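You operate a simulated robot arm through the tools that you are given. There is no shell and no other tool.

Carry out the task below with a simulated robot arm. There is one attempt and no reset: what you move stays moved.

Task
Set the sheeter and belt mode dials to HAND, then prove the feed's stop knob: in, main switch off, out.
Fine: the knob alone stops the feed; the other mode dials stay.

It is judged by the outcome, as a careful person would: the job done as asked, and still so three seconds after it is handed in. It fails if anything else is knocked over, pushed out of place, dropped, spilled or broken.

Robot
A 7-joint arm with a two-finger parallel gripper, fixed in place. Base frame: the origin is at the foot of the arm, x ahead of it, y to its left, z up. Units: mm, degrees, N and s.
Its first joint turns from -166.0 to 166.0 degrees. Payload 4.4 kg.
Tool frame: the origin (TCP) lies between the finger pads and is the grasp point; the fingertips stand 23 mm ahead of it; z points along the fingers, y is the line along which they close. Largest opening 94 mm; finger width 38, thickness 10; the body of the gripper, 54 by 96 mm, starts 39 mm behind the TCP.
Orientation is that of the tool frame in the base frame, as [roll, pitch, yaw] about the fixed x, y, z axes, in that order (R = Rz(yaw) Ry(pitch) Rx(roll)). With the fingers straight down and closing along the base's y, the tool's x points along the base's -x, its y along +y and its z along -z.

Tools
- The arm moves only by the tool jog_arm. Its argument "commands" is text: rows parted by semicolons, each of 6 numbers parted by spaces: the shift along the base's x, y, z in units of 25 mm (1.0 is 25 mm), then the turn, a rotation vector about the base's x, y, z in units of 6 degrees (1.0 is 6 degrees). In form: dx dy dz rx ry rz; .... A call has 1 to 20 rows; each row shifts and turns the commanded pose from where the row before left it. "jaw" is the gripper command, from -1 (shut) to 1 (fully open), values between in proportion, set as the call begins (left out, the last holds). A call with a number of a shift or a turn outside -1 to 1 is refused whole. A row lasts 0.2 s, in which the tool goes at most 50 mm and 8.6 degrees; a call with a longer step from one row to the next is refused whole, and so is a gripper value outside its range. A pose out of reach is approached as far as the arm can. The call stops where the force on the tool passes 90 N (or 10 N more than at its start, if that is more) or the arm is blocked; 0.2 s more then pass. The fingers move at their own pace (about 72 mm/s each) and stop on an object; they squeeze with about 25 N. The grip force told is the motor's: it shows also when the fingers shut on nothing. Time passes only in rows, and 0.2 s behind the last, so rows that do not move let the fingers close. The reply holds the time, the measured pose of the TCP, the force on the tool along the base axes, the opening and the grip force, in the units named above and with some noise, with the torque about the TCP (base axes, N m) and any sound that the robot's microphone picked up.
- Cameras (640 x 400 px; columns grow to the right, rows downward): "scene" is fixed at [220.3, -499.9, 1716.6]; the picture's right is [0.11, -0.99, 0.00], its down [-0.51, -0.06, -0.86] and it looks along [0.85, 0.10, -0.51] (base axes); focal length 271 px, centre (320, 200). "wrist" rides on the gripper at [86, 16, -74] in the tool frame; the picture's right is [-0.18, 0.98, 0.00], its down [-0.58, -0.11, -0.81] and it looks along [-0.79, -0.15, 0.59] (tool axes); focal length 243 px, centre (320, 200). There is no depth. A picture from a camera that has moved, and an enlarged one, comes with that camera's place and axes in the base frame and with its lens.
- capture(camera): a new picture of that camera. No time passes.
- inspect(camera, box): a new picture of the part [left, top, right, bottom] of that camera's present view, enlarged. No time passes.
- close_job(): hands the job in; it is judged then, once.

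Nothing tells you positions but the pictures and the camera data. Unless the task says otherwise, let go and move clear before handing in.

The tools are called as name(argument=value, ...) on one line, values as JSON. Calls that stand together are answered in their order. jog_arm: Moves the arm, as the interface text tells. Its arguments: {"type":"object","properties":{"commands":{"type":"string"},"jaw":{"type":"number"}},"required":["commands"]} The other tools are called the same way: capture (camera) takes a picture; inspect (camera, box) takes an enlarged picture of a part of a camera's view; close_job () hands the job in.

At the start:

```text
time: 0.0
tcp_pos: [622.2, -186.2, 1590.4]
tcp_rot: [179.9, 0.0, 180.0]
force: [-0.2, 0.5, -1.0]
moment: [-0.01, 0.04, -0.01]
width: 94.0
gripper_force: 0.0
```

scene: 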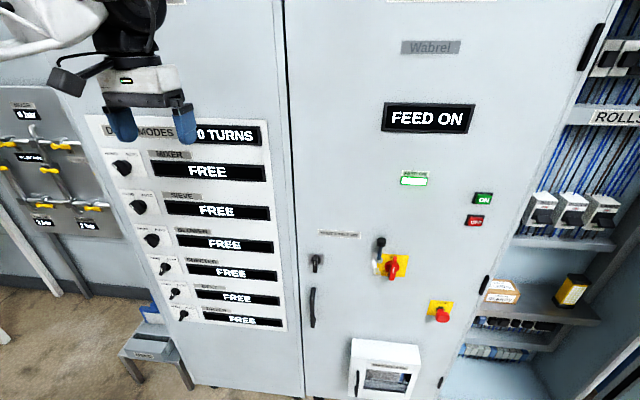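
wrist: 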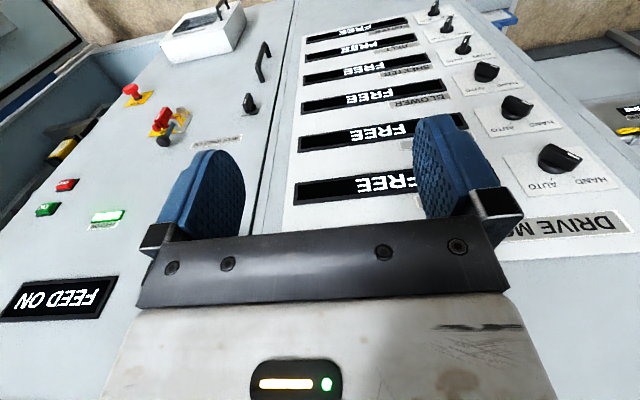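

I see a cabinet front ahead of the arm, with a column of six mode dials on the left and the feed controls on the right door. I'll enlarge the parts to read the labels before moving.

inspect(camera="scene", box=[90, 110, 290, 235])

inspect(camera="scene", box=[130, 215, 290, 335])

inspect(camera="scene", box=[300, 220, 470, 340])

inspect(camera="scene", box=[370, 90, 510, 240])

inspect(camera="wrist", box=[380, 0, 640, 200])

inspect(camera="wrist", box=[20, 50, 280, 250])

```text
3.20 times, centred on (190, 172) of scene
camera zoom: at [220.3, -499.9, 1716.6], right [0.11, -0.99, 0.0], down [-0.51, -0.06, -0.86], along [0.85, 0.1, -0.51], focal length 867 px, centre (736, 288)
```

zoom: 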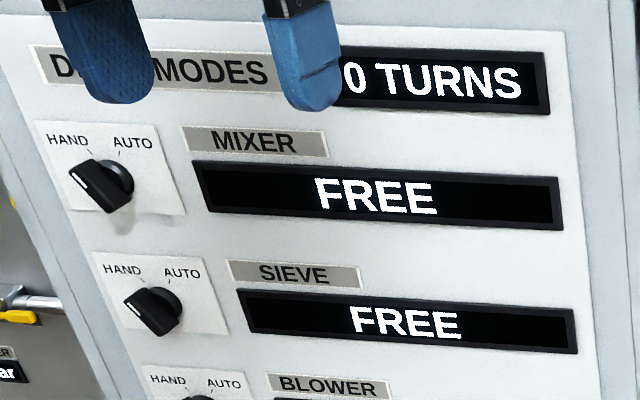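

```text
3.33 times, centred on (210, 275) of scene
camera zoom: at [220.3, -499.9, 1716.6], right [0.11, -0.99, 0.0], down [-0.51, -0.06, -0.86], along [0.85, 0.1, -0.51], focal length 904 px, centre (687, -50)
```

zoom: 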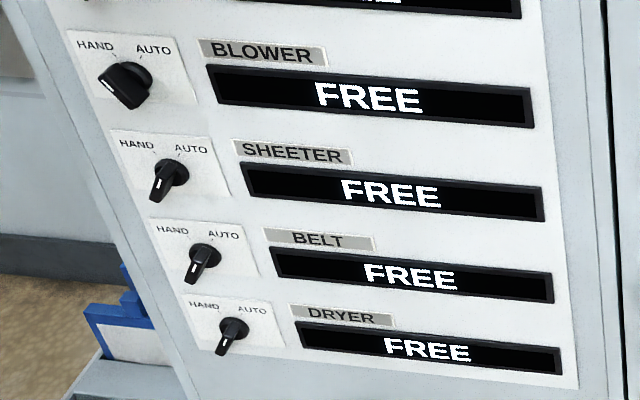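

```text
3.33 times, centred on (385, 280) of scene
camera zoom: at [220.3, -499.9, 1716.6], right [0.11, -0.99, 0.0], down [-0.51, -0.06, -0.86], along [0.85, 0.1, -0.51], focal length 904 px, centre (103, -67)
```

zoom: 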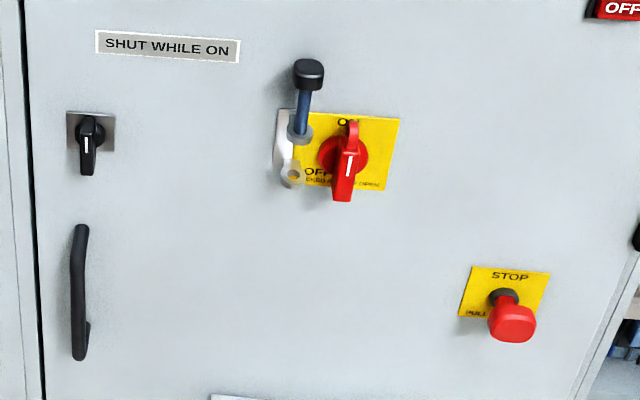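

```text
2.67 times, centred on (440, 165) of scene
camera zoom: at [220.3, -499.9, 1716.6], right [0.11, -0.99, 0.0], down [-0.51, -0.06, -0.86], along [0.85, 0.1, -0.51], focal length 723 px, centre (0, 293)
```

zoom: 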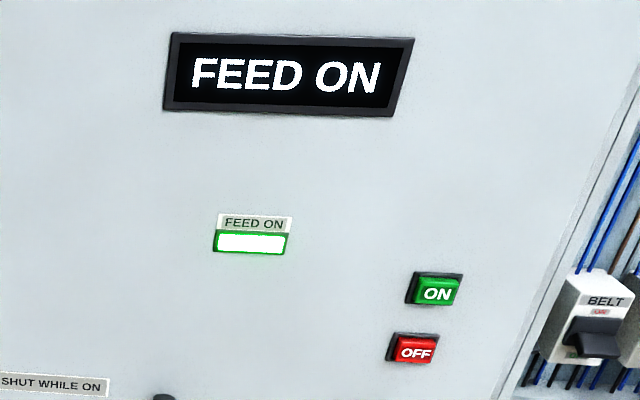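

```text
2.00 times, centred on (510, 100) of wrist
camera zoom: at [538.1, -168.8, 1663.8], right [0.18, 0.98, 0.0], down [0.58, -0.11, 0.81], along [0.79, -0.15, -0.59], focal length 485 px, centre (-60, 400)
```

zoom: 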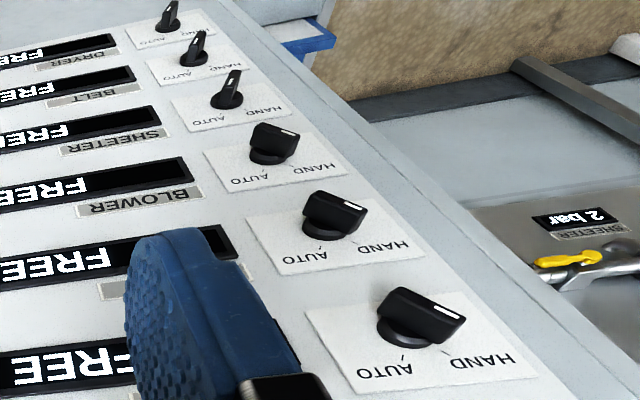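

```text
2.00 times, centred on (150, 150) of wrist
camera zoom: at [538.1, -168.8, 1663.8], right [0.18, 0.98, 0.0], down [0.58, -0.11, 0.81], along [0.79, -0.15, -0.59], focal length 485 px, centre (660, 300)
```

zoom: 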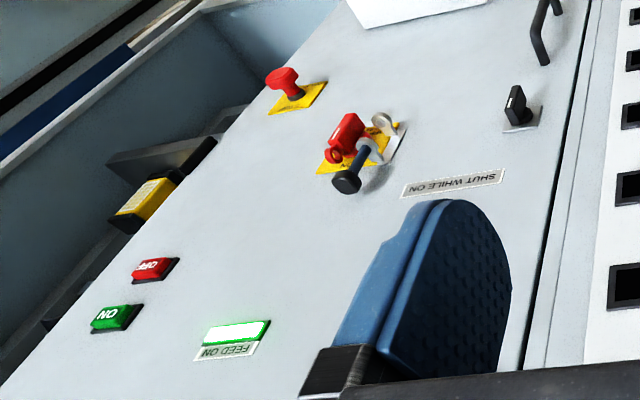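

The dials and the feed controls are all on one vertical face, which I put at x ≈ 840–870. The sheeter dial is near (840, 103, 1045), the belt dial near (840, 108, 916), the main switch near (860, -652, 1105) and the stop knob near (867, -839, 921). I'll first lower the arm, well back from the panel, and tilt it so the wrist camera faces the dials.

jog_arm(commands="-1 0.3 0 0 0 0;-1 0.3 0 0 0 0;-1 0.3 -0.5 0 0 0;-1 0.3 -1 0 0 0;-1 0.3 -1 0 0 0;0 0.3 -1 0 0 0;0 0.3 -1 0 0 0;0 0.3 -1 0 -0.5 0;0 0.3 -1 0 -0.5 0;0 0.3 -1 0 -0.5 0;0 0.3 -1 0 -0.5 0;0 0.3 -1 0 -0.5 0;0 0.3 -1 0 -0.5 0;0 0.3 -1 0 -0.5 0;0 0.3 -1 0 -0.5 0;0 0.3 -1 0 -0.5 0;0 0.3 -1 0 -0.5 0;0 0.3 -1 0 -0.5 0;0 0.3 -1 0 -0.5 0;0 0 0 0 0 0")

capture(camera="wrist")

capture(camera="scene")

```text
time: 4.2
tcp_pos: [499.3, -43.5, 1177.2]
tcp_rot: [-179.9, 36.0, 179.8]
force: [0.0, -0.8, 0.7]
moment: [0.04, 0.01, 0.01]
width: 94.1
gripper_force: 0.0
```

```text
taken
camera wrist: at [386.1, -25.9, 1186.1], right [0.15, 0.98, 0.11], down [0.0, -0.11, 0.99], along [0.99, -0.15, -0.01], focal length 243 px, centre (320, 200)
```

wrist: 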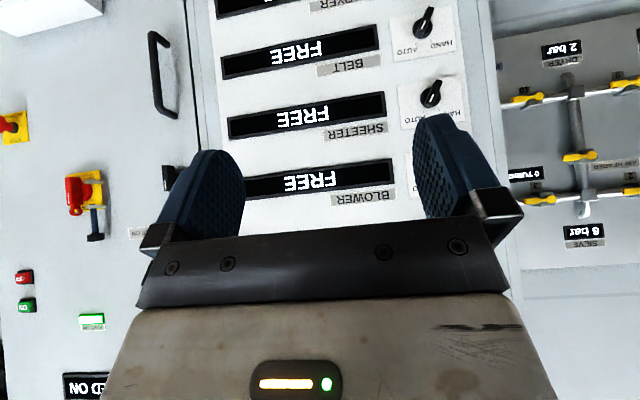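

```text
taken
```

scene: 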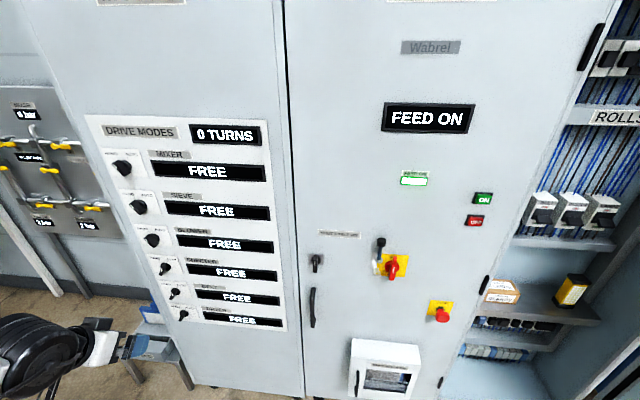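

inspect(camera="wrist", box=[370, 0, 490, 75])

inspect(camera="wrist", box=[380, 60, 500, 135])

inspect(camera="wrist", box=[0, 100, 240, 250])

inspect(camera="wrist", box=[480, 30, 640, 250])

```text
5.33 times, centred on (430, 38) of wrist
camera zoom: at [386.1, -25.9, 1186.1], right [0.15, 0.98, 0.11], down [0.0, -0.11, 0.99], along [0.99, -0.15, -0.01], focal length 1294 px, centre (-267, 1067)
```

zoom: 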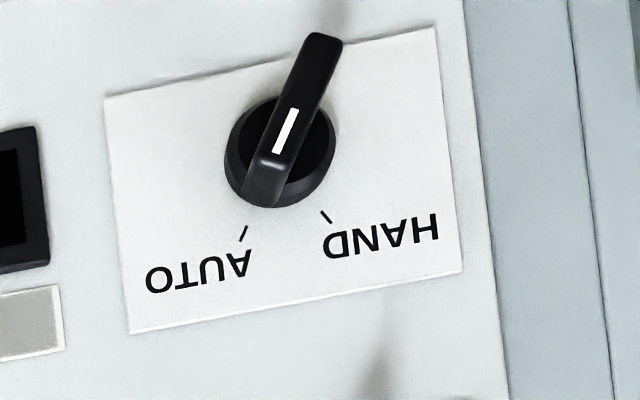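

```text
5.33 times, centred on (440, 98) of wrist
camera zoom: at [386.1, -25.9, 1186.1], right [0.15, 0.98, 0.11], down [0.0, -0.11, 0.99], along [0.99, -0.15, -0.01], focal length 1294 px, centre (-320, 747)
```

zoom: 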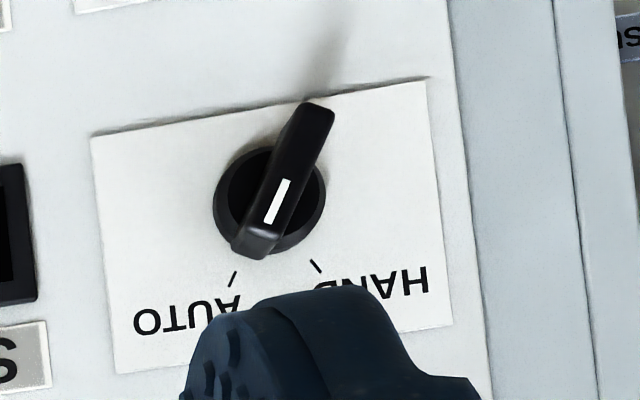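

```text
2.67 times, centred on (120, 175) of wrist
camera zoom: at [386.1, -25.9, 1186.1], right [0.15, 0.98, 0.11], down [0.0, -0.11, 0.99], along [0.99, -0.15, -0.01], focal length 647 px, centre (853, 267)
```

zoom: 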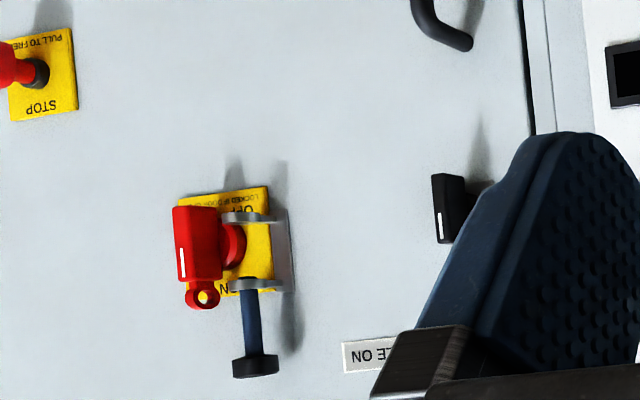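

```text
1.82 times, centred on (560, 140) of wrist
camera zoom: at [386.1, -25.9, 1186.1], right [0.15, 0.98, 0.11], down [0.0, -0.11, 0.99], along [0.99, -0.15, -0.01], focal length 441 px, centre (-116, 309)
```

zoom: 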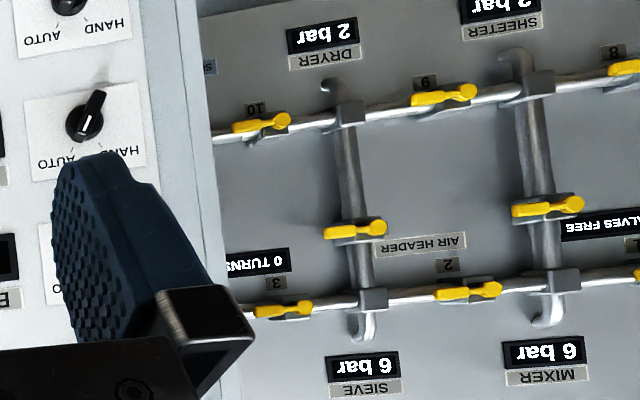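

The panel face is at about x = 865, with the sheeter dial at (865, 129, 1016) and the belt dial at (865, 132, 883). Both point at AUTO, about 30° to the right, and HAND is about 30° to the left. Next I'll turn the tool to face the panel, line it up with the sheeter's bar and stop about 45 mm short of it.

jog_arm(commands="0 0.76 -0.716 0 -1 0;0 0.76 -0.716 0 -1 0;0 0.76 -0.716 0 -1 0;0 0.76 -0.716 0 -1 0;0 0.76 -0.716 0 -1 0;0 0.76 -0.716 0 -1 0;0 0.76 -0.716 0 -1 0;0 0.76 -0.716 0 -1 0;0 0.76 -0.716 0 -1 0;1 0 0 1 0 0;1 0 0 1 0 0;1 0 0 1 0 0;1 0 0 1 0 0;1 0 0 1 0 0;1 0 0 0 0 0;1 0 0 0 0 0;1 0 0 0 0 0;1 0 0 0 0 0;1 0 0 0 0 0;0 0 0 0 0 0", jaw=0.06)

capture(camera="wrist")

capture(camera="scene")

```text
time: 8.4
tcp_pos: [694.9, 201.8, 1101.6]
tcp_rot: [90.7, 60.1, 90.2]
force: [0.4, 0.3, -0.3]
moment: [0.03, 0.0, -0.01]
width: 49.6
gripper_force: 0.1
out of reach, approached as far as the arm can: row 13, 14, 15, 16, 17, 18, 19
```

```text
taken
camera wrist: at [621.6, 259.9, 1034.2], right [0.01, 0.76, 0.65], down [-0.81, -0.38, 0.46], along [0.59, -0.53, 0.61], focal length 243 px, centre (320, 200)
```

wrist: 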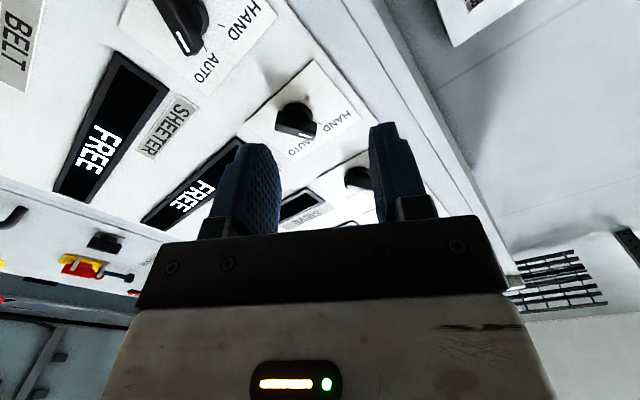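

```text
taken
```

scene: 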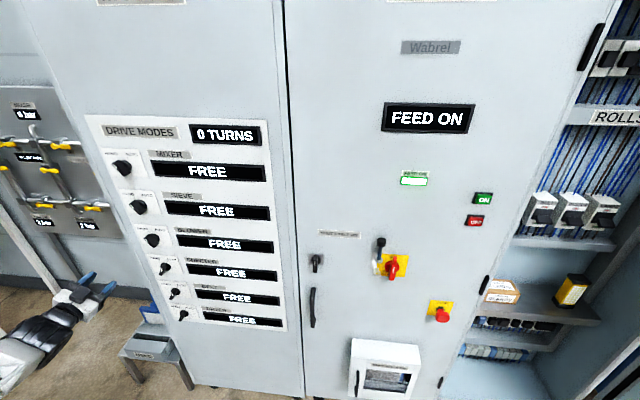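

The arm hit a joint limit when rolled 30° that way, and the pose came out displaced; nothing was touched. I'll back off and roll the tool the other way, because the grip is the same at 180° round.

jog_arm(commands="-1 0 0 -1 0 0;-1 0 0 -1 0 0;-1 0 0 -1 0 0;-1 0 0 -1 0 0;-1 0 0 -1 0 0;-1 0 0 -1 0 0;0 0 0 -1 0 0;0 0 0 -1 0 0;0 0 0 -1 0 0;0 0 0 -1 0 0;0 0 0 -1 0 0;0 0 0 -1 0 0;0 0 0 -1 0 0;0 0 0 -1 0 0;0 0 0 -1 0 0;0 0 0 0 0 0")

capture(camera="wrist")

```text
time: 11.8
tcp_pos: [544.6, 201.4, 1101.3]
tcp_rot: [-90.0, 29.9, -89.9]
force: [-0.2, 0.7, -1.2]
moment: [0.01, -0.02, -0.04]
width: 49.8
gripper_force: 0.0
```

```text
taken
camera wrist: at [471.3, 136.1, 1043.7], right [0.0, 0.65, -0.76], down [-0.81, 0.45, 0.38], along [0.59, 0.61, 0.52], focal length 243 px, centre (320, 200)
```

wrist: 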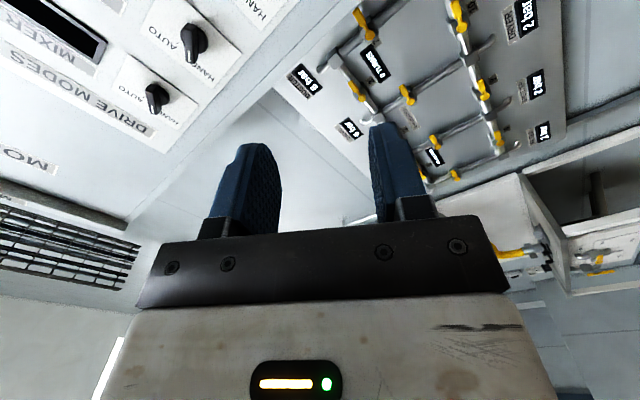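

jog_arm(commands="0 -0.193 -0.227 -1 0 0;0 -0.193 -0.227 -1 0 0;0 -0.193 -0.227 -1 0 0;0 -0.193 -0.227 -1 0 0;0 -0.193 -0.227 -1 0 0;0 -0.193 -0.227 -1 0 0;0 -0.193 -0.227 -1 0 0;0 -0.193 -0.227 -1 0 0;0 -0.193 -0.227 -1 0 0;0 -0.193 -0.227 -1 0 0;0 -0.193 -0.227 -1 0 0;0 -0.193 -0.227 -1 0 0;0 -0.193 -0.227 -1 0 0;0 -0.193 -0.227 -1 0 0;0 -0.193 -0.227 -1 0 0;0 0 0 0 0 0")

capture(camera="wrist")

```text
time: 15.2
tcp_pos: [544.7, 129.5, 1015.3]
tcp_rot: [-90.0, -60.0, -89.9]
force: [-0.1, -0.3, 0.1]
moment: [0.01, -0.01, 0.04]
width: 50.0
gripper_force: 0.0
```

```text
taken
camera wrist: at [471.4, 73.8, 1081.9], right [0.0, -0.76, -0.65], down [-0.81, 0.38, -0.45], along [0.59, 0.52, -0.61], focal length 243 px, centre (320, 200)
```

wrist: 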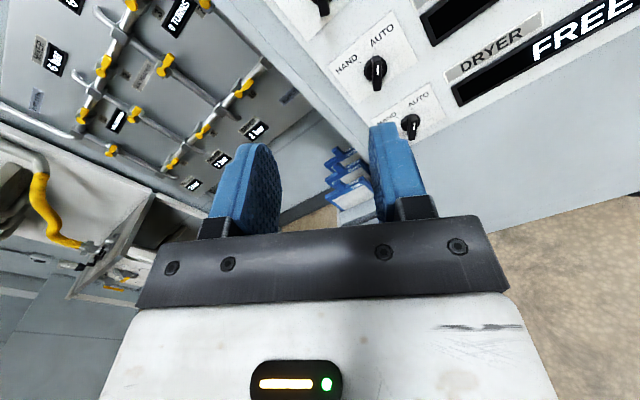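

The flipped roll works without any reach warning. Next I'll move forward to about 50 mm from the sheeter dial and look.

jog_arm(commands="1 0 0 0 0 0;1 0 0 0 0 0;1 0 0 0 0 0;1 0 0 0 0 0;1 0 0 0 0 0;1 0 0 0 0 0;1 0 0 0 0 0;1 0 0 0 0 0;1 0 0 0 0 0;0 0 0 0 0 0")

capture(camera="wrist")

inspect(camera="scene", box=[90, 200, 250, 300])

```text
time: 17.4
tcp_pos: [770.3, 129.9, 1015.3]
tcp_rot: [-90.0, -60.1, -89.9]
force: [0.6, -0.4, -0.3]
moment: [-0.02, -0.02, -0.02]
width: 49.9
gripper_force: 0.1
```

```text
taken
camera wrist: at [696.2, 73.3, 1082.0], right [0.0, -0.76, -0.65], down [-0.81, 0.39, -0.45], along [0.59, 0.52, -0.61], focal length 243 px, centre (320, 200)
```

wrist: 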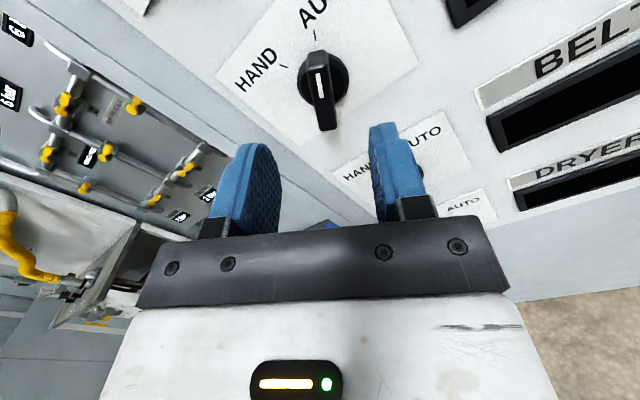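

```text
4.00 times, centred on (170, 250) of scene
camera zoom: at [220.3, -499.9, 1716.6], right [0.11, -0.99, 0.0], down [-0.51, -0.06, -0.86], along [0.85, 0.1, -0.51], focal length 1084 px, centre (920, 0)
```

zoom: 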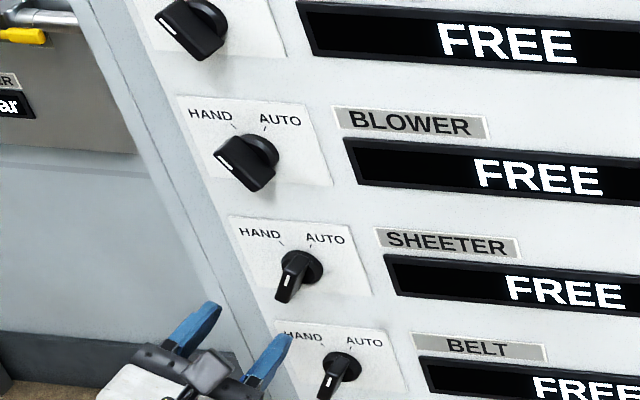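

inspect(camera="wrist", box=[220, 0, 420, 125])

```text
3.20 times, centred on (320, 62) of wrist
camera zoom: at [696.2, 73.3, 1082.0], right [0.0, -0.76, -0.65], down [-0.81, 0.39, -0.45], along [0.59, 0.52, -0.61], focal length 776 px, centre (320, 640)
```

zoom: 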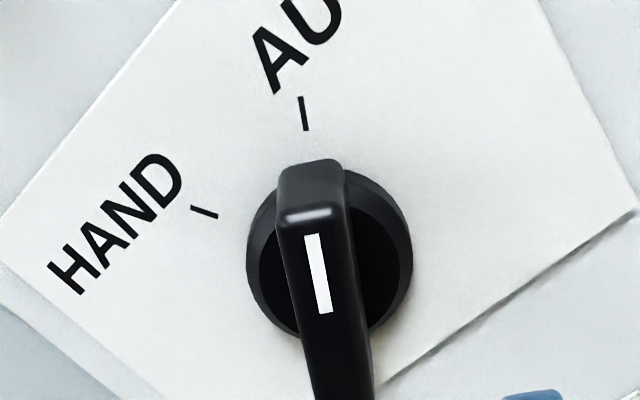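

The sheeter bar points at AUTO and lines up with the jaws to within about 3 mm and 4°. I'll correct that and move in so the fingers straddle the bar.

jog_arm(commands="0 -0.09 -0.08 -0.6 0 0;0.6 0 0 0 0 0;0.6 0 0 0 0 0;0.6 0 0 0 0 0;0.5 0 0 0 0 0;0 0 0 0 0 0")

capture(camera="wrist")

inspect(camera="wrist", box=[220, 60, 420, 185])

```text
time: 18.8
tcp_pos: [826.6, 128.3, 1012.5]
tcp_rot: [-90.0, -63.6, -90.1]
force: [-0.2, -0.7, 0.4]
moment: [-0.03, 0.0, -0.05]
width: 49.6
gripper_force: 0.1
```

```text
taken
camera wrist: at [753.7, 75.6, 1083.1], right [0.0, -0.8, -0.6], down [-0.81, 0.36, -0.47], along [0.59, 0.49, -0.64], focal length 243 px, centre (320, 200)
```

wrist: 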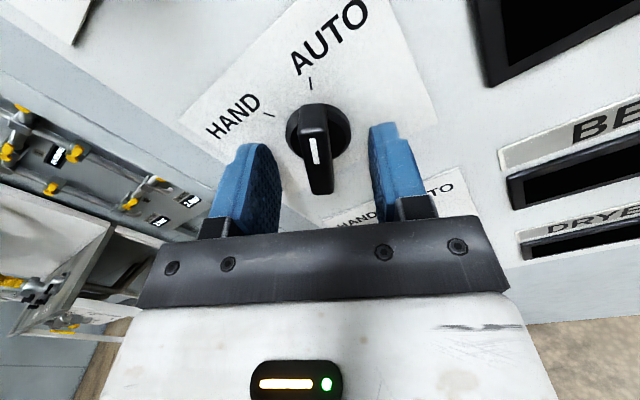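

```text
3.20 times, centred on (320, 122) of wrist
camera zoom: at [753.7, 75.6, 1083.1], right [0.0, -0.8, -0.6], down [-0.81, 0.36, -0.47], along [0.59, 0.49, -0.64], focal length 776 px, centre (320, 448)
```

zoom: 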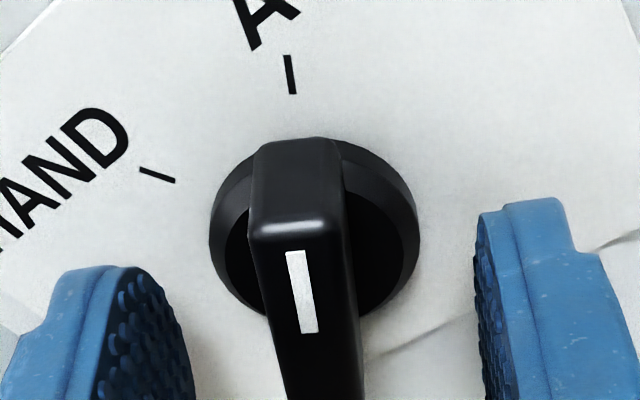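

The fingers now overlap the bar by about 13 mm. I'll centre on the dial's axis and close on the bar.

jog_arm(commands="0 -0.04 0.17 0 0 0;0.08 0 0 0 0 0")

jog_arm(commands="0 0 0 0 0 0;0 0 0 0 0 0;0 0 0 0 0 0;0 0 0 0 0 0", jaw=-1)

capture(camera="wrist")

```text
time: 19.4
tcp_pos: [829.7, 127.4, 1018.0]
tcp_rot: [-89.9, -63.6, -90.0]
force: [0.2, 0.1, 0.3]
moment: [-0.05, 0.01, 0.03]
width: 49.7
gripper_force: 0.0
```

```text
time: 20.4
tcp_pos: [830.9, 128.1, 1017.7]
tcp_rot: [-90.0, -63.6, -89.9]
force: [-0.8, -17.2, -2.8]
moment: [-0.01, -0.27, -0.3]
width: 12.9
gripper_force: 44.9
```

```text
taken
camera wrist: at [755.7, 74.4, 1087.4], right [0.0, -0.8, -0.6], down [-0.81, 0.36, -0.47], along [0.59, 0.49, -0.64], focal length 243 px, centre (320, 200)
```

wrist: 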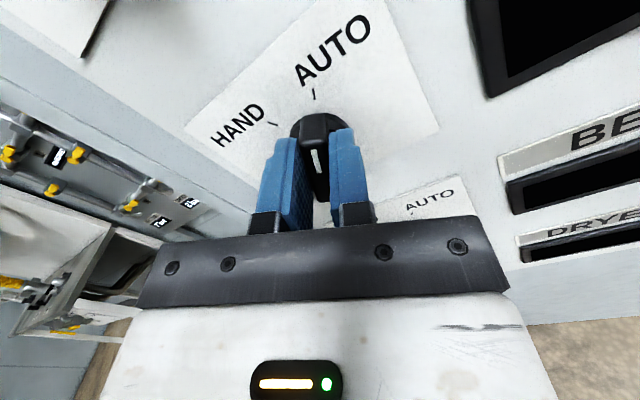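

The bar is gripped at 12.9 mm, with a small side load. I'll relieve the load and turn the dial towards HAND.

jog_arm(commands="0 -0.05 -0.03 0 0 0;0 0 0 -0.5 0 0;0 0 0 -0.5 0 0")

jog_arm(commands="0 0 0 -1 0 0;0 0 0 -1 0 0;0 0 0 -1 0 0")

capture(camera="wrist")

```text
time: 21.2
tcp_pos: [829.1, 125.4, 1018.0]
tcp_rot: [-89.9, -69.6, -90.0]
force: [-3.5, 12.9, 4.8]
moment: [0.07, 1.35, 0.55]
width: 13.0
gripper_force: 45.0
```

```text
time: 22.0
tcp_pos: [829.7, 127.4, 1018.0]
tcp_rot: [-88.7, -87.7, -91.3]
force: [-16.4, 50.4, 9.9]
moment: [0.11, 0.61, 0.5]
width: 13.1
gripper_force: 44.8
```

```text
taken
camera wrist: at [755.7, 108.6, 1103.1], right [0.0, -0.97, -0.22], down [-0.81, 0.13, -0.58], along [0.59, 0.18, -0.79], focal length 243 px, centre (320, 200)
```

wrist: 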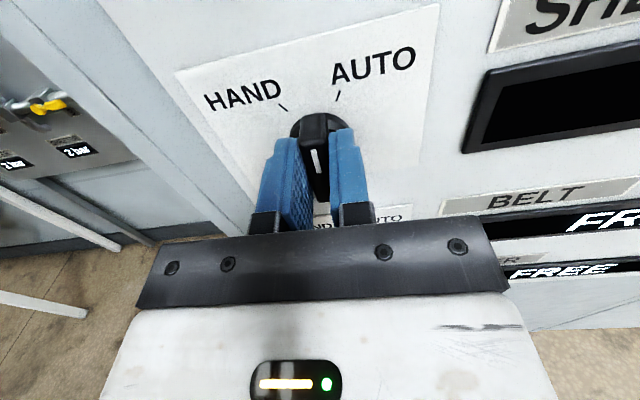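

The dial follows the gripper and is now about vertical. The side force is building, so I'll ease y by 2 mm and keep turning.

jog_arm(commands="0 0.08 0.02 0 0 0;0 0.02 0 -0.7 0 0;0 0.02 0 -0.7 0 0")

jog_arm(commands="0 0.02 0 -0.7 0 0;0 0.02 0 -0.7 0 0")

capture(camera="wrist")

```text
time: 22.8
tcp_pos: [830.2, 127.9, 1018.6]
tcp_rot: [89.8, -84.0, 90.1]
force: [-10.5, 12.7, 5.5]
moment: [0.05, -1.08, 0.39]
width: 12.7
gripper_force: 44.8
```

```text
time: 23.4
tcp_pos: [828.8, 128.6, 1017.7]
tcp_rot: [89.9, -75.7, 89.9]
force: [-22.1, -10.3, 8.8]
moment: [-0.06, -0.69, 0.2]
width: 13.3
gripper_force: 44.8
```

```text
taken
camera wrist: at [755.7, 135.3, 1105.1], right [0.0, -1.0, 0.07], down [-0.81, -0.04, -0.59], along [0.59, -0.05, -0.8], focal length 243 px, centre (320, 200)
```

wrist: 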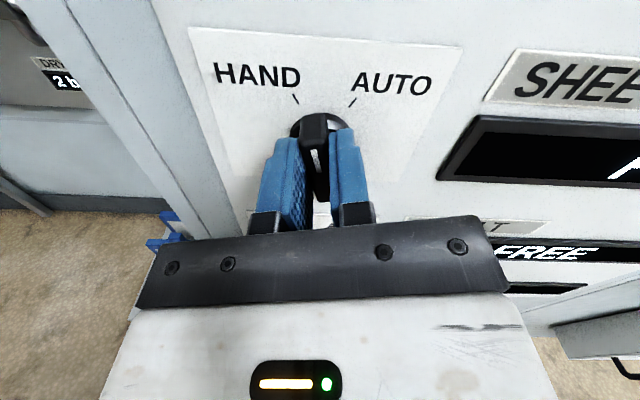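

jog_arm(commands="-0.05 0 0 -0.65 0 0;0 0 0 -0.65 0 0")

jog_arm(commands="0 0 0 -0.65 0 0;0 0 0 -0.65 0 0")

capture(camera="wrist")

inspect(camera="scene", box=[90, 100, 310, 330])

```text
time: 24.0
tcp_pos: [830.1, 128.7, 1017.4]
tcp_rot: [90.0, -67.9, 89.9]
force: [36.0, -14.5, -2.2]
moment: [-0.04, -0.32, -0.04]
width: 12.8
gripper_force: 44.6
```

```text
time: 24.6
tcp_pos: [827.9, 128.8, 1018.2]
tcp_rot: [90.0, -60.0, 89.8]
force: [43.8, -16.5, -2.6]
moment: [-0.03, 0.11, -0.2]
width: 13.2
gripper_force: 44.7
```

```text
taken
camera wrist: at [755.5, 159.3, 1100.1], right [0.0, -0.94, 0.33], down [-0.81, -0.2, -0.56], along [0.59, -0.27, -0.76], focal length 243 px, centre (320, 200)
```

wrist: 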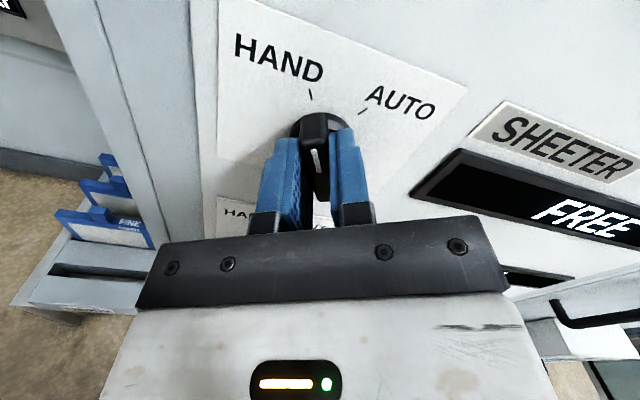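

```text
1.74 times, centred on (200, 215) of scene
camera zoom: at [220.3, -499.9, 1716.6], right [0.11, -0.99, 0.0], down [-0.51, -0.06, -0.86], along [0.85, 0.1, -0.51], focal length 471 px, centre (529, 174)
```

zoom: 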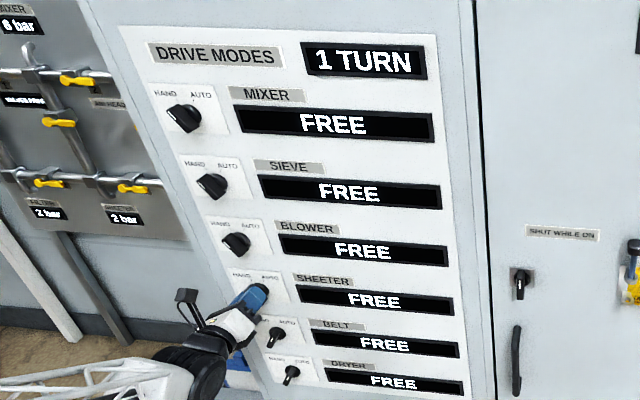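

jog_arm(commands="0.05 0 0 0 0 0;0 0 0 0 0 0")

inspect(camera="wrist", box=[220, 60, 420, 185])

```text
time: 25.2
tcp_pos: [828.8, 129.6, 1017.1]
tcp_rot: [90.0, -60.0, 90.0]
force: [-13.0, -24.1, 9.1]
moment: [-0.07, 0.13, -0.53]
width: 12.9
gripper_force: 44.6
```

```text
3.20 times, centred on (320, 122) of wrist
camera zoom: at [755.4, 159.3, 1100.1], right [0.0, -0.94, 0.33], down [-0.81, -0.2, -0.56], along [0.59, -0.27, -0.76], focal length 776 px, centre (320, 448)
```

zoom: 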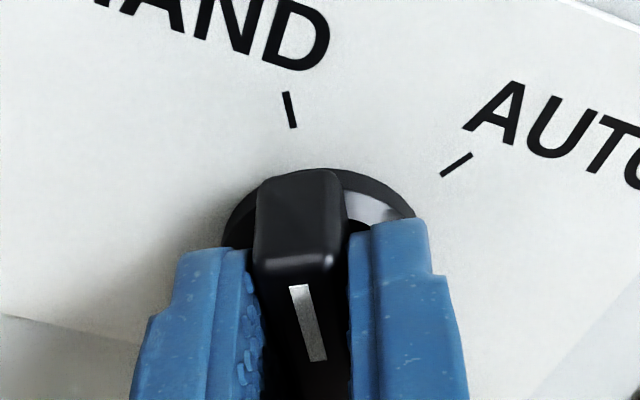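

The sheeter bar lines up with HAND and the counter shows 1 TURN. I'll release it and check that it stays.

jog_arm(commands="0 0 0 0 0 0;0 0 0 0 0 0;0 0 0 0 0 0", jaw=0.06)

inspect(camera="wrist", box=[220, 60, 420, 185])

```text
time: 26.0
tcp_pos: [828.9, 129.2, 1018.1]
tcp_rot: [90.0, -60.0, 90.0]
force: [0.0, -0.4, 0.3]
moment: [0.0, -0.01, 0.0]
width: 49.7
gripper_force: 0.0
```

```text
3.20 times, centred on (320, 122) of wrist
camera zoom: at [756.0, 159.8, 1100.1], right [0.0, -0.94, 0.33], down [-0.81, -0.2, -0.56], along [0.59, -0.27, -0.76], focal length 776 px, centre (320, 448)
```

zoom: 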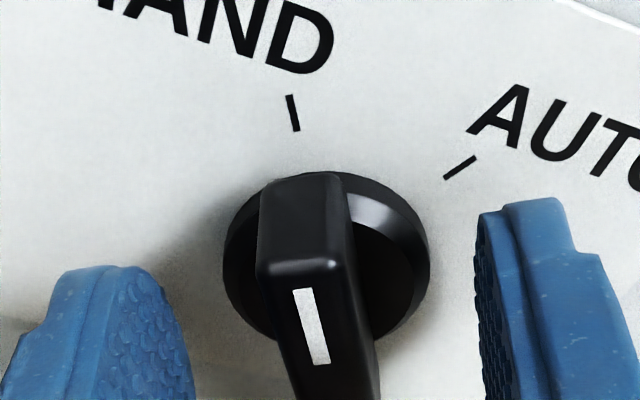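

The sheeter is at HAND and steady. Now I'll back out, drop about 131 mm to the belt dial, and roll back to line up with its AUTO position.

jog_arm(commands="-0.8 0 0 0 0 0;-0.8 0 0 0 0 0;-0.8 0 0 0 0 0;0 0 -0.6 1 0 0;0 0 -0.6 1 0 0;0 0 -0.6 1 0 0;0 0 -0.6 1 0 0;0 0 -0.6 1 0 0;0 0 -0.6 1 0 0;0 0 -0.6 1 0 0;0 0 -0.6 1 0 0;0 0 -0.45 1 0 0;0 0 0 0.3 0 0;0 0 0 0 0 0")

capture(camera="wrist")

inspect(camera="wrist", box=[220, 0, 420, 125])

inspect(camera="scene", box=[90, 100, 310, 330])

```text
time: 29.0
tcp_pos: [769.5, 130.8, 886.5]
tcp_rot: [-90.1, -64.0, -89.9]
force: [-0.1, 0.1, 0.2]
moment: [-0.02, -0.02, -0.02]
width: 49.5
gripper_force: 0.0
```

```text
taken
camera wrist: at [695.9, 78.1, 956.6], right [0.0, -0.8, -0.59], down [-0.81, 0.35, -0.48], along [0.59, 0.48, -0.65], focal length 243 px, centre (320, 200)
```

wrist: 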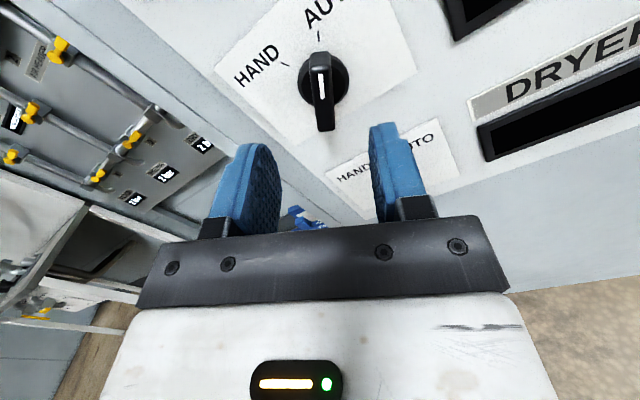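

```text
3.20 times, centred on (320, 62) of wrist
camera zoom: at [695.9, 78.1, 956.6], right [0.0, -0.8, -0.59], down [-0.81, 0.35, -0.48], along [0.59, 0.48, -0.65], focal length 776 px, centre (320, 640)
```

zoom: 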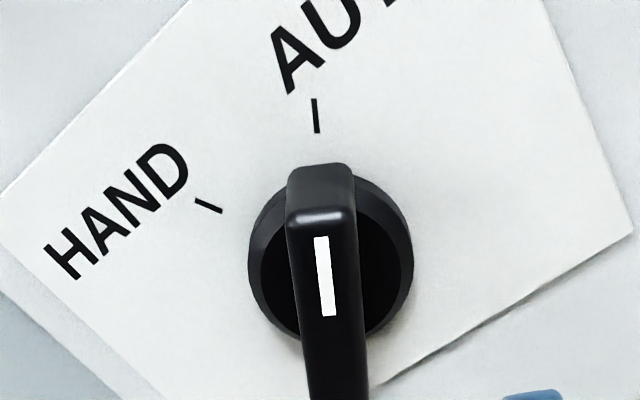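

```text
1.74 times, centred on (200, 215) of scene
camera zoom: at [220.3, -499.9, 1716.6], right [0.11, -0.99, 0.0], down [-0.51, -0.06, -0.86], along [0.85, 0.1, -0.51], focal length 471 px, centre (529, 174)
```

zoom: 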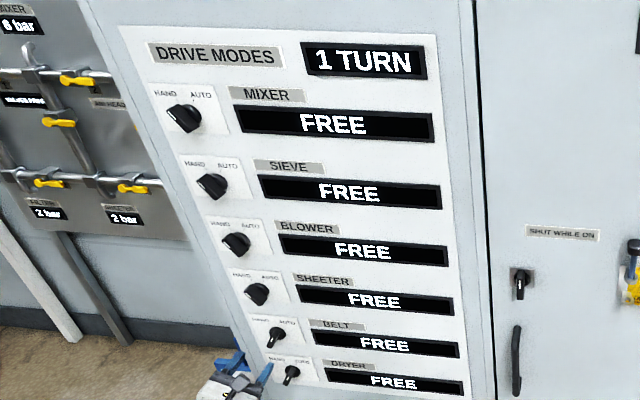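

The sheeter shows HAND, and the belt dial sits in the same place relative to the jaws as the sheeter did. I'll repeat the same approach and grip.

jog_arm(commands="0 -0.12 0.1 -0.3 0 0;0.6 0 0 0 0 0;0.6 0 0 0 0 0;0.6 0 0 0 0 0;0.58 0 0 0 0 0;0 0 0 0 0 0")

inspect(camera="wrist", box=[220, 60, 420, 185])

```text
time: 30.4
tcp_pos: [828.3, 127.4, 889.1]
tcp_rot: [-90.2, -66.1, -90.2]
force: [0.0, -0.9, -0.2]
moment: [0.0, 0.02, 0.01]
width: 49.7
gripper_force: 0.0
```

```text
3.20 times, centred on (320, 122) of wrist
camera zoom: at [755.5, 78.3, 960.6], right [-0.01, -0.82, -0.57], down [-0.8, 0.34, -0.49], along [0.59, 0.45, -0.66], focal length 776 px, centre (320, 448)
```

zoom: 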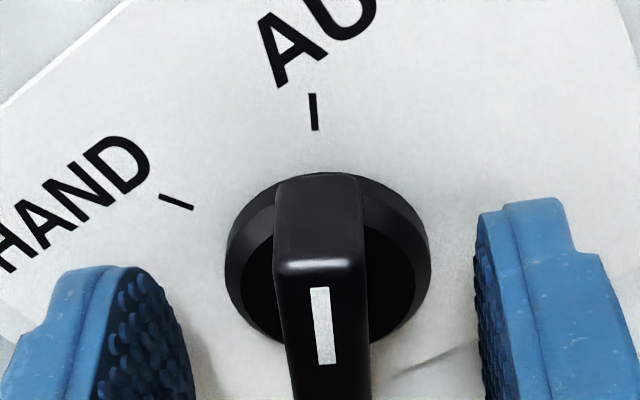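

jog_arm(commands="0 0 0 0 0 0;0 0 0 0 0 0;0 0 0 0 0 0;0 0 0 0 0 0", jaw=-1)

jog_arm(commands="0 0 0 -0.7 0 0;0 0 0 -0.7 0 0")

```text
time: 31.4
tcp_pos: [829.8, 125.8, 888.1]
tcp_rot: [-90.2, -66.0, -90.2]
force: [5.5, -24.8, -2.1]
moment: [-0.07, -0.64, 0.03]
width: 13.1
gripper_force: 45.3
```

```text
time: 32.0
tcp_pos: [829.7, 127.5, 888.1]
tcp_rot: [-90.2, -74.3, -90.2]
force: [15.6, -23.0, -6.3]
moment: [-0.06, -1.25, -0.05]
width: 13.0
gripper_force: 45.0
```

jog_arm(commands="0.02 -0.03 0 -0.7 0 0;0 0 0 -0.7 0 0")

jog_arm(commands="0 0 0 -0.7 0 0;0 0 0 -0.7 0 0")

inspect(camera="wrist", box=[220, 60, 420, 185])

```text
time: 32.6
tcp_pos: [829.5, 127.9, 889.1]
tcp_rot: [-90.6, -82.9, -89.7]
force: [-5.5, 1.6, -0.6]
moment: [0.0, -1.19, 0.43]
width: 12.9
gripper_force: 44.5
```

```text
time: 33.2
tcp_pos: [830.0, 127.6, 889.5]
tcp_rot: [94.1, -88.7, 85.7]
force: [1.5, 33.0, -5.7]
moment: [0.13, -1.02, 0.93]
width: 13.1
gripper_force: 44.7
```

```text
3.20 times, centred on (320, 122) of wrist
camera zoom: at [755.8, 114.7, 975.4], right [0.0, -0.99, -0.16], down [-0.81, 0.1, -0.58], along [0.59, 0.13, -0.8], focal length 776 px, centre (320, 448)
```

zoom: 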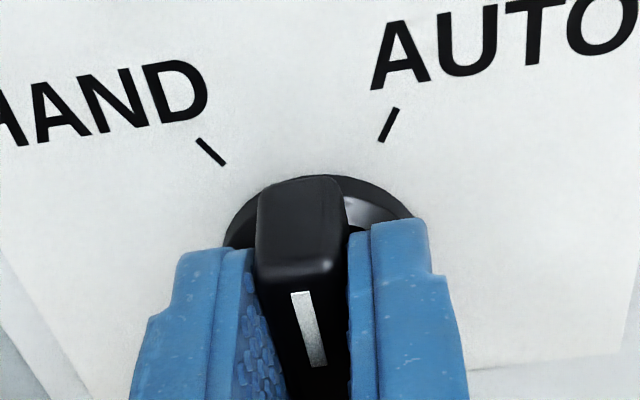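

The belt dial is following and is about vertical. I'll ease the side load and carry on to HAND.

jog_arm(commands="0 0.06 0 -0.7 0 0;0 0.02 0 -0.7 0 0")

jog_arm(commands="0 0.02 0 -0.7 0 0;0 0.02 0 -0.7 0 0")

jog_arm(commands="0 0 0 -0.7 0 0;0 0 0 -0.7 0 0;0 0 0 -0.4 0 0")

inspect(camera="wrist", box=[220, 60, 420, 185])

inspect(camera="scene", box=[90, 100, 310, 330])

```text
time: 33.8
tcp_pos: [828.8, 128.8, 889.8]
tcp_rot: [90.3, -80.4, 89.4]
force: [-3.3, 22.9, -0.4]
moment: [0.08, 1.41, 0.5]
width: 13.0
gripper_force: 44.6
```

```text
time: 34.4
tcp_pos: [829.9, 129.1, 889.1]
tcp_rot: [90.1, -71.9, 89.7]
force: [-11.1, 13.6, -0.4]
moment: [0.03, -0.2, 0.59]
width: 13.0
gripper_force: 45.3
```

```text
time: 35.2
tcp_pos: [829.4, 129.8, 888.3]
tcp_rot: [90.1, -61.1, 89.6]
force: [-12.5, 21.7, -4.9]
moment: [0.07, -1.11, 1.1]
width: 12.9
gripper_force: 45.2
```

```text
3.20 times, centred on (320, 122) of wrist
camera zoom: at [755.9, 158.2, 971.6], right [0.0, -0.95, 0.31], down [-0.81, -0.18, -0.56], along [0.59, -0.25, -0.77], focal length 776 px, centre (320, 448)
```

zoom: 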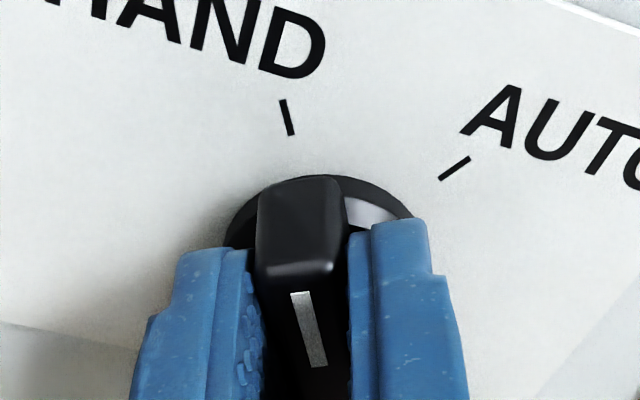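

```text
1.74 times, centred on (200, 215) of scene
camera zoom: at [220.3, -499.9, 1716.6], right [0.11, -0.99, 0.0], down [-0.51, -0.06, -0.86], along [0.85, 0.1, -0.51], focal length 471 px, centre (529, 174)
```

zoom: 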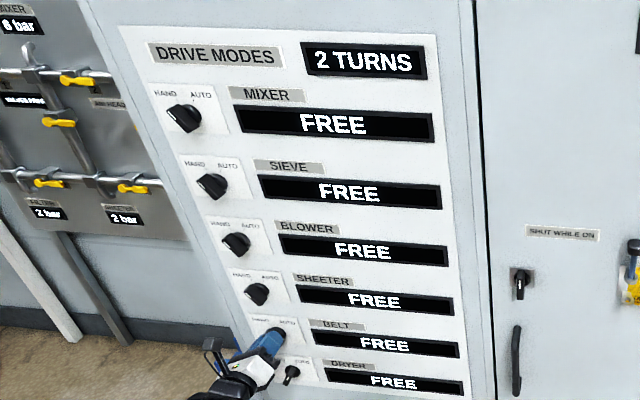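

The counter shows 2 TURNS and the belt dial is at HAND. I'll release, back straight out and check both dials.

jog_arm(commands="0 0 0 0 0 0;0 0 0 0 0 0;0 0 0 0 0 0;-0.8 0 0 0 0 0;-0.8 0 0 0 0 0;-1 0 0 0 0 0;-1 0 0 0 0 0;-1 0 0 0.5 0 0;-1 0 0.5 0.5 0 0;-1 0 1 0.5 0 0;-1 0 1 0.5 0 0;-1 -1 1 0.5 0 0;-1 -1 1 0.5 0 0;0 -1 1 0.5 0 0;0 -1 1 0.5 0 0;0 -1 1 0.5 0 0;0 -1 1 0.5 0 0;0 -1 1 0 0 0;0 0 0 0 0 0", jaw=0.06)

capture(camera="wrist")

inspect(camera="scene", box=[90, 100, 310, 330])

```text
time: 39.2
tcp_pos: [584.4, 24.9, 1140.9]
tcp_rot: [-99.6, -88.6, -81.2]
force: [0.5, -0.1, -0.5]
moment: [0.0, -0.04, 0.0]
width: 49.9
gripper_force: 0.0
out of reach, approached as far as the arm can: row 15, 16, 17, 18
```

```text
taken
camera wrist: at [511.3, 8.8, 1225.2], right [-0.02, -0.98, -0.21], down [-0.81, 0.13, -0.58], along [0.59, 0.16, -0.79], focal length 243 px, centre (320, 200)
```

wrist: 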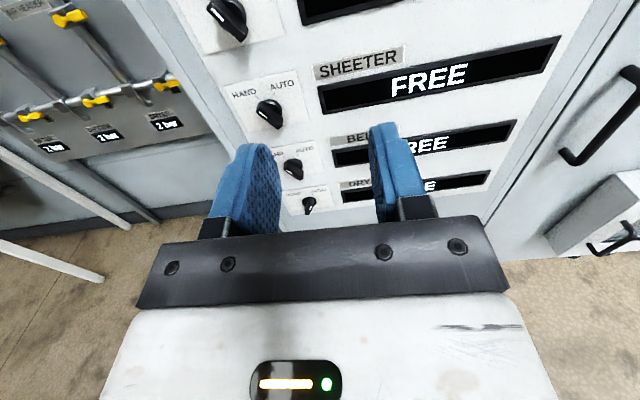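

```text
1.74 times, centred on (200, 215) of scene
camera zoom: at [220.3, -499.9, 1716.6], right [0.11, -0.99, 0.0], down [-0.51, -0.06, -0.86], along [0.85, 0.1, -0.51], focal length 471 px, centre (529, 174)
```

zoom: 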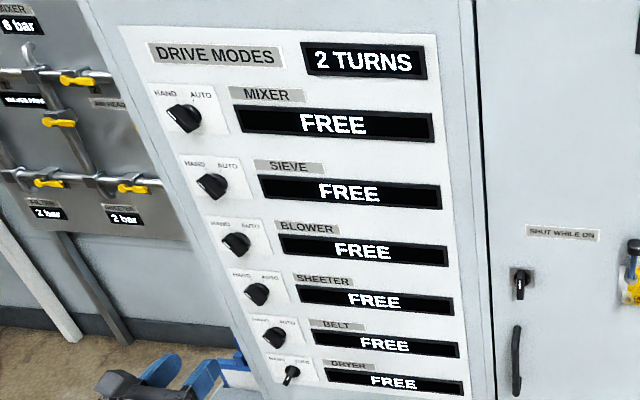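

Both dials read HAND and the others are unchanged. I'll now swing right towards the main switch and the stop knob, yawing the tool along the arm's reach, and look at them up close before touching anything.

jog_arm(commands="1 0 0 0 0 -0.4;1 -0.5 0 0 0 -0.4;1 -0.9 0 0 0 -0.4;0 -0.9 0 0 0 -0.4;0 -0.9 0 0 0 -0.4;0 -0.9 0 0 0 -0.4;0 -0.9 0 0 0 -0.4;0 -0.9 0 0 0 -0.4;0 -0.9 0 0 0 -0.4;0 -0.9 0 0 0 -0.4;0 -0.9 0 0 0 -0.4;0 -0.9 0 0 0 -0.4;0 -0.9 0 0 0 -0.4;0 -0.9 0 0 0 -0.4;0 0 0 0 0 0")

capture(camera="wrist")

capture(camera="scene")

```text
time: 42.4
tcp_pos: [659.5, -258.0, 1139.4]
tcp_rot: [-90.9, -88.7, -122.7]
force: [-0.8, -0.5, -0.1]
moment: [-0.01, -0.02, 0.01]
width: 49.9
gripper_force: 0.0
```

```text
taken
camera wrist: at [589.0, -230.3, 1224.7], right [-0.54, -0.81, -0.2], down [-0.6, 0.55, -0.58], along [0.58, -0.19, -0.79], focal length 243 px, centre (320, 200)
```

wrist: 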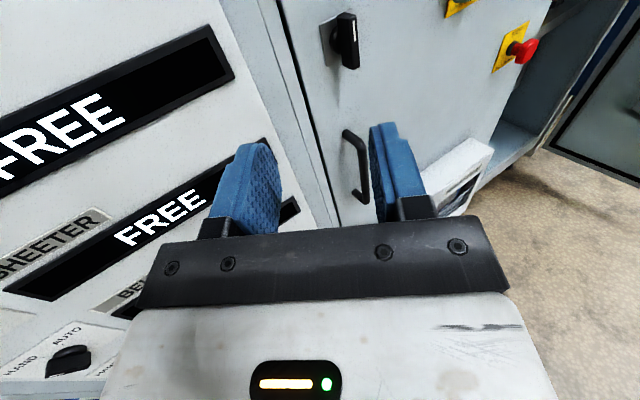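

```text
taken
```

scene: 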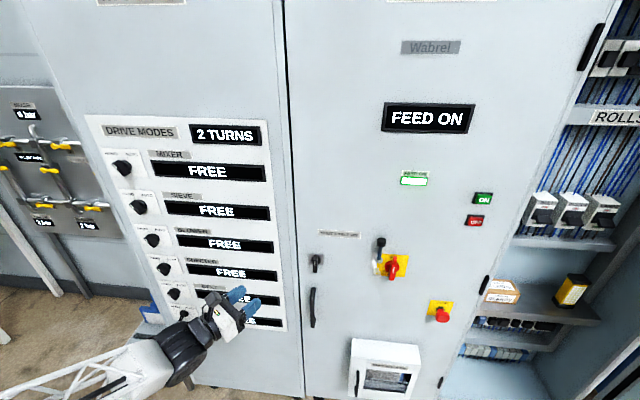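

The swing worked, and this view also puts the stop knob near (865, -830, 930). I'll continue towards it, staying off the door.

jog_arm(commands="0.2 -1 -0.3 0 0 -0.15;0.2 -1 -0.3 0 0 -0.15;0.2 -1 -0.3 0 0 -0.15;0.2 -1 -0.3 0 0 -0.15;0.2 -1 -0.3 0 0 -0.15;0.2 -1 -0.3 0 0 -0.15;0.2 -1 -0.3 0 0 -0.15;0.2 -1 -0.3 0 0 -0.15;0 -1 -0.3 0 0 -0.15;0 -1 -0.3 0 0 -0.15;0 -1 -0.3 0 0 -0.15;0 -1 -0.3 0 0 -0.15;0 0 0 0 0 0")

capture(camera="wrist")

capture(camera="scene")

```text
time: 45.2
tcp_pos: [708.4, -548.4, 1052.5]
tcp_rot: [-97.1, -88.8, -128.0]
force: [0.1, 1.0, 0.5]
moment: [0.02, -0.03, 0.0]
width: 49.8
gripper_force: 0.0
out of reach, approached as far as the arm can: row 11, 12
```

```text
taken
camera wrist: at [644.1, -507.3, 1138.3], right [-0.69, -0.69, -0.2], down [-0.49, 0.66, -0.58], along [0.53, -0.3, -0.79], focal length 243 px, centre (320, 200)
```

wrist: 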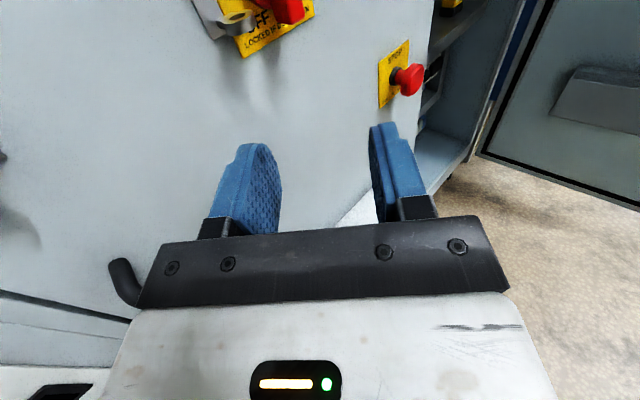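

```text
taken
```

scene: 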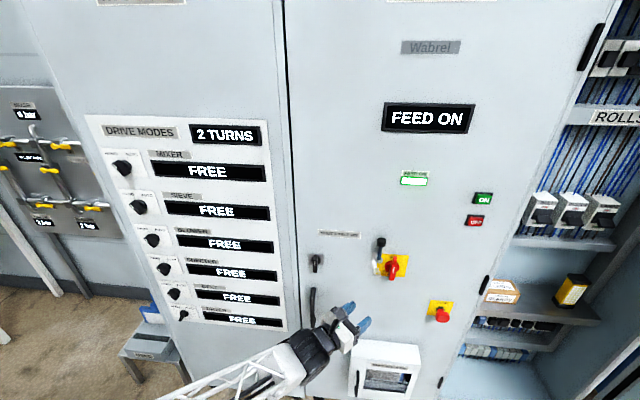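

A reach warning appeared near (708, -548, 1052). I'll test which direction is limited with small moves in free space.

jog_arm(commands="0 -0.5 -1 0 0 0;0 -0.5 -1 0 0 0;0 -0.5 -1 0 0 0;0 -0.5 -1 0 0 0;0 0 0 0 0 0")

jog_arm(commands="0 -0.5 0 0 0.7 0;0 -0.5 0 0 0.7 0;0 -0.5 0 0 0.7 0;0 -0.5 0 0 0.7 0;0 0 0 0 0 0")

```text
time: 46.4
tcp_pos: [742.3, -562.6, 963.1]
tcp_rot: [-102.9, -88.8, -122.8]
force: [0.6, -0.1, -1.0]
moment: [0.0, 0.0, 0.01]
width: 49.6
gripper_force: 0.0
out of reach, approached as far as the arm can: row 1, 2, 3, 4
```

```text
time: 47.6
tcp_pos: [724.3, -576.7, 991.5]
tcp_rot: [137.1, -74.5, -0.8]
force: [-1.2, -0.2, 0.0]
moment: [0.01, 0.0, -0.01]
width: 49.6
gripper_force: 0.1
out of reach, approached as far as the arm can: row 1
```

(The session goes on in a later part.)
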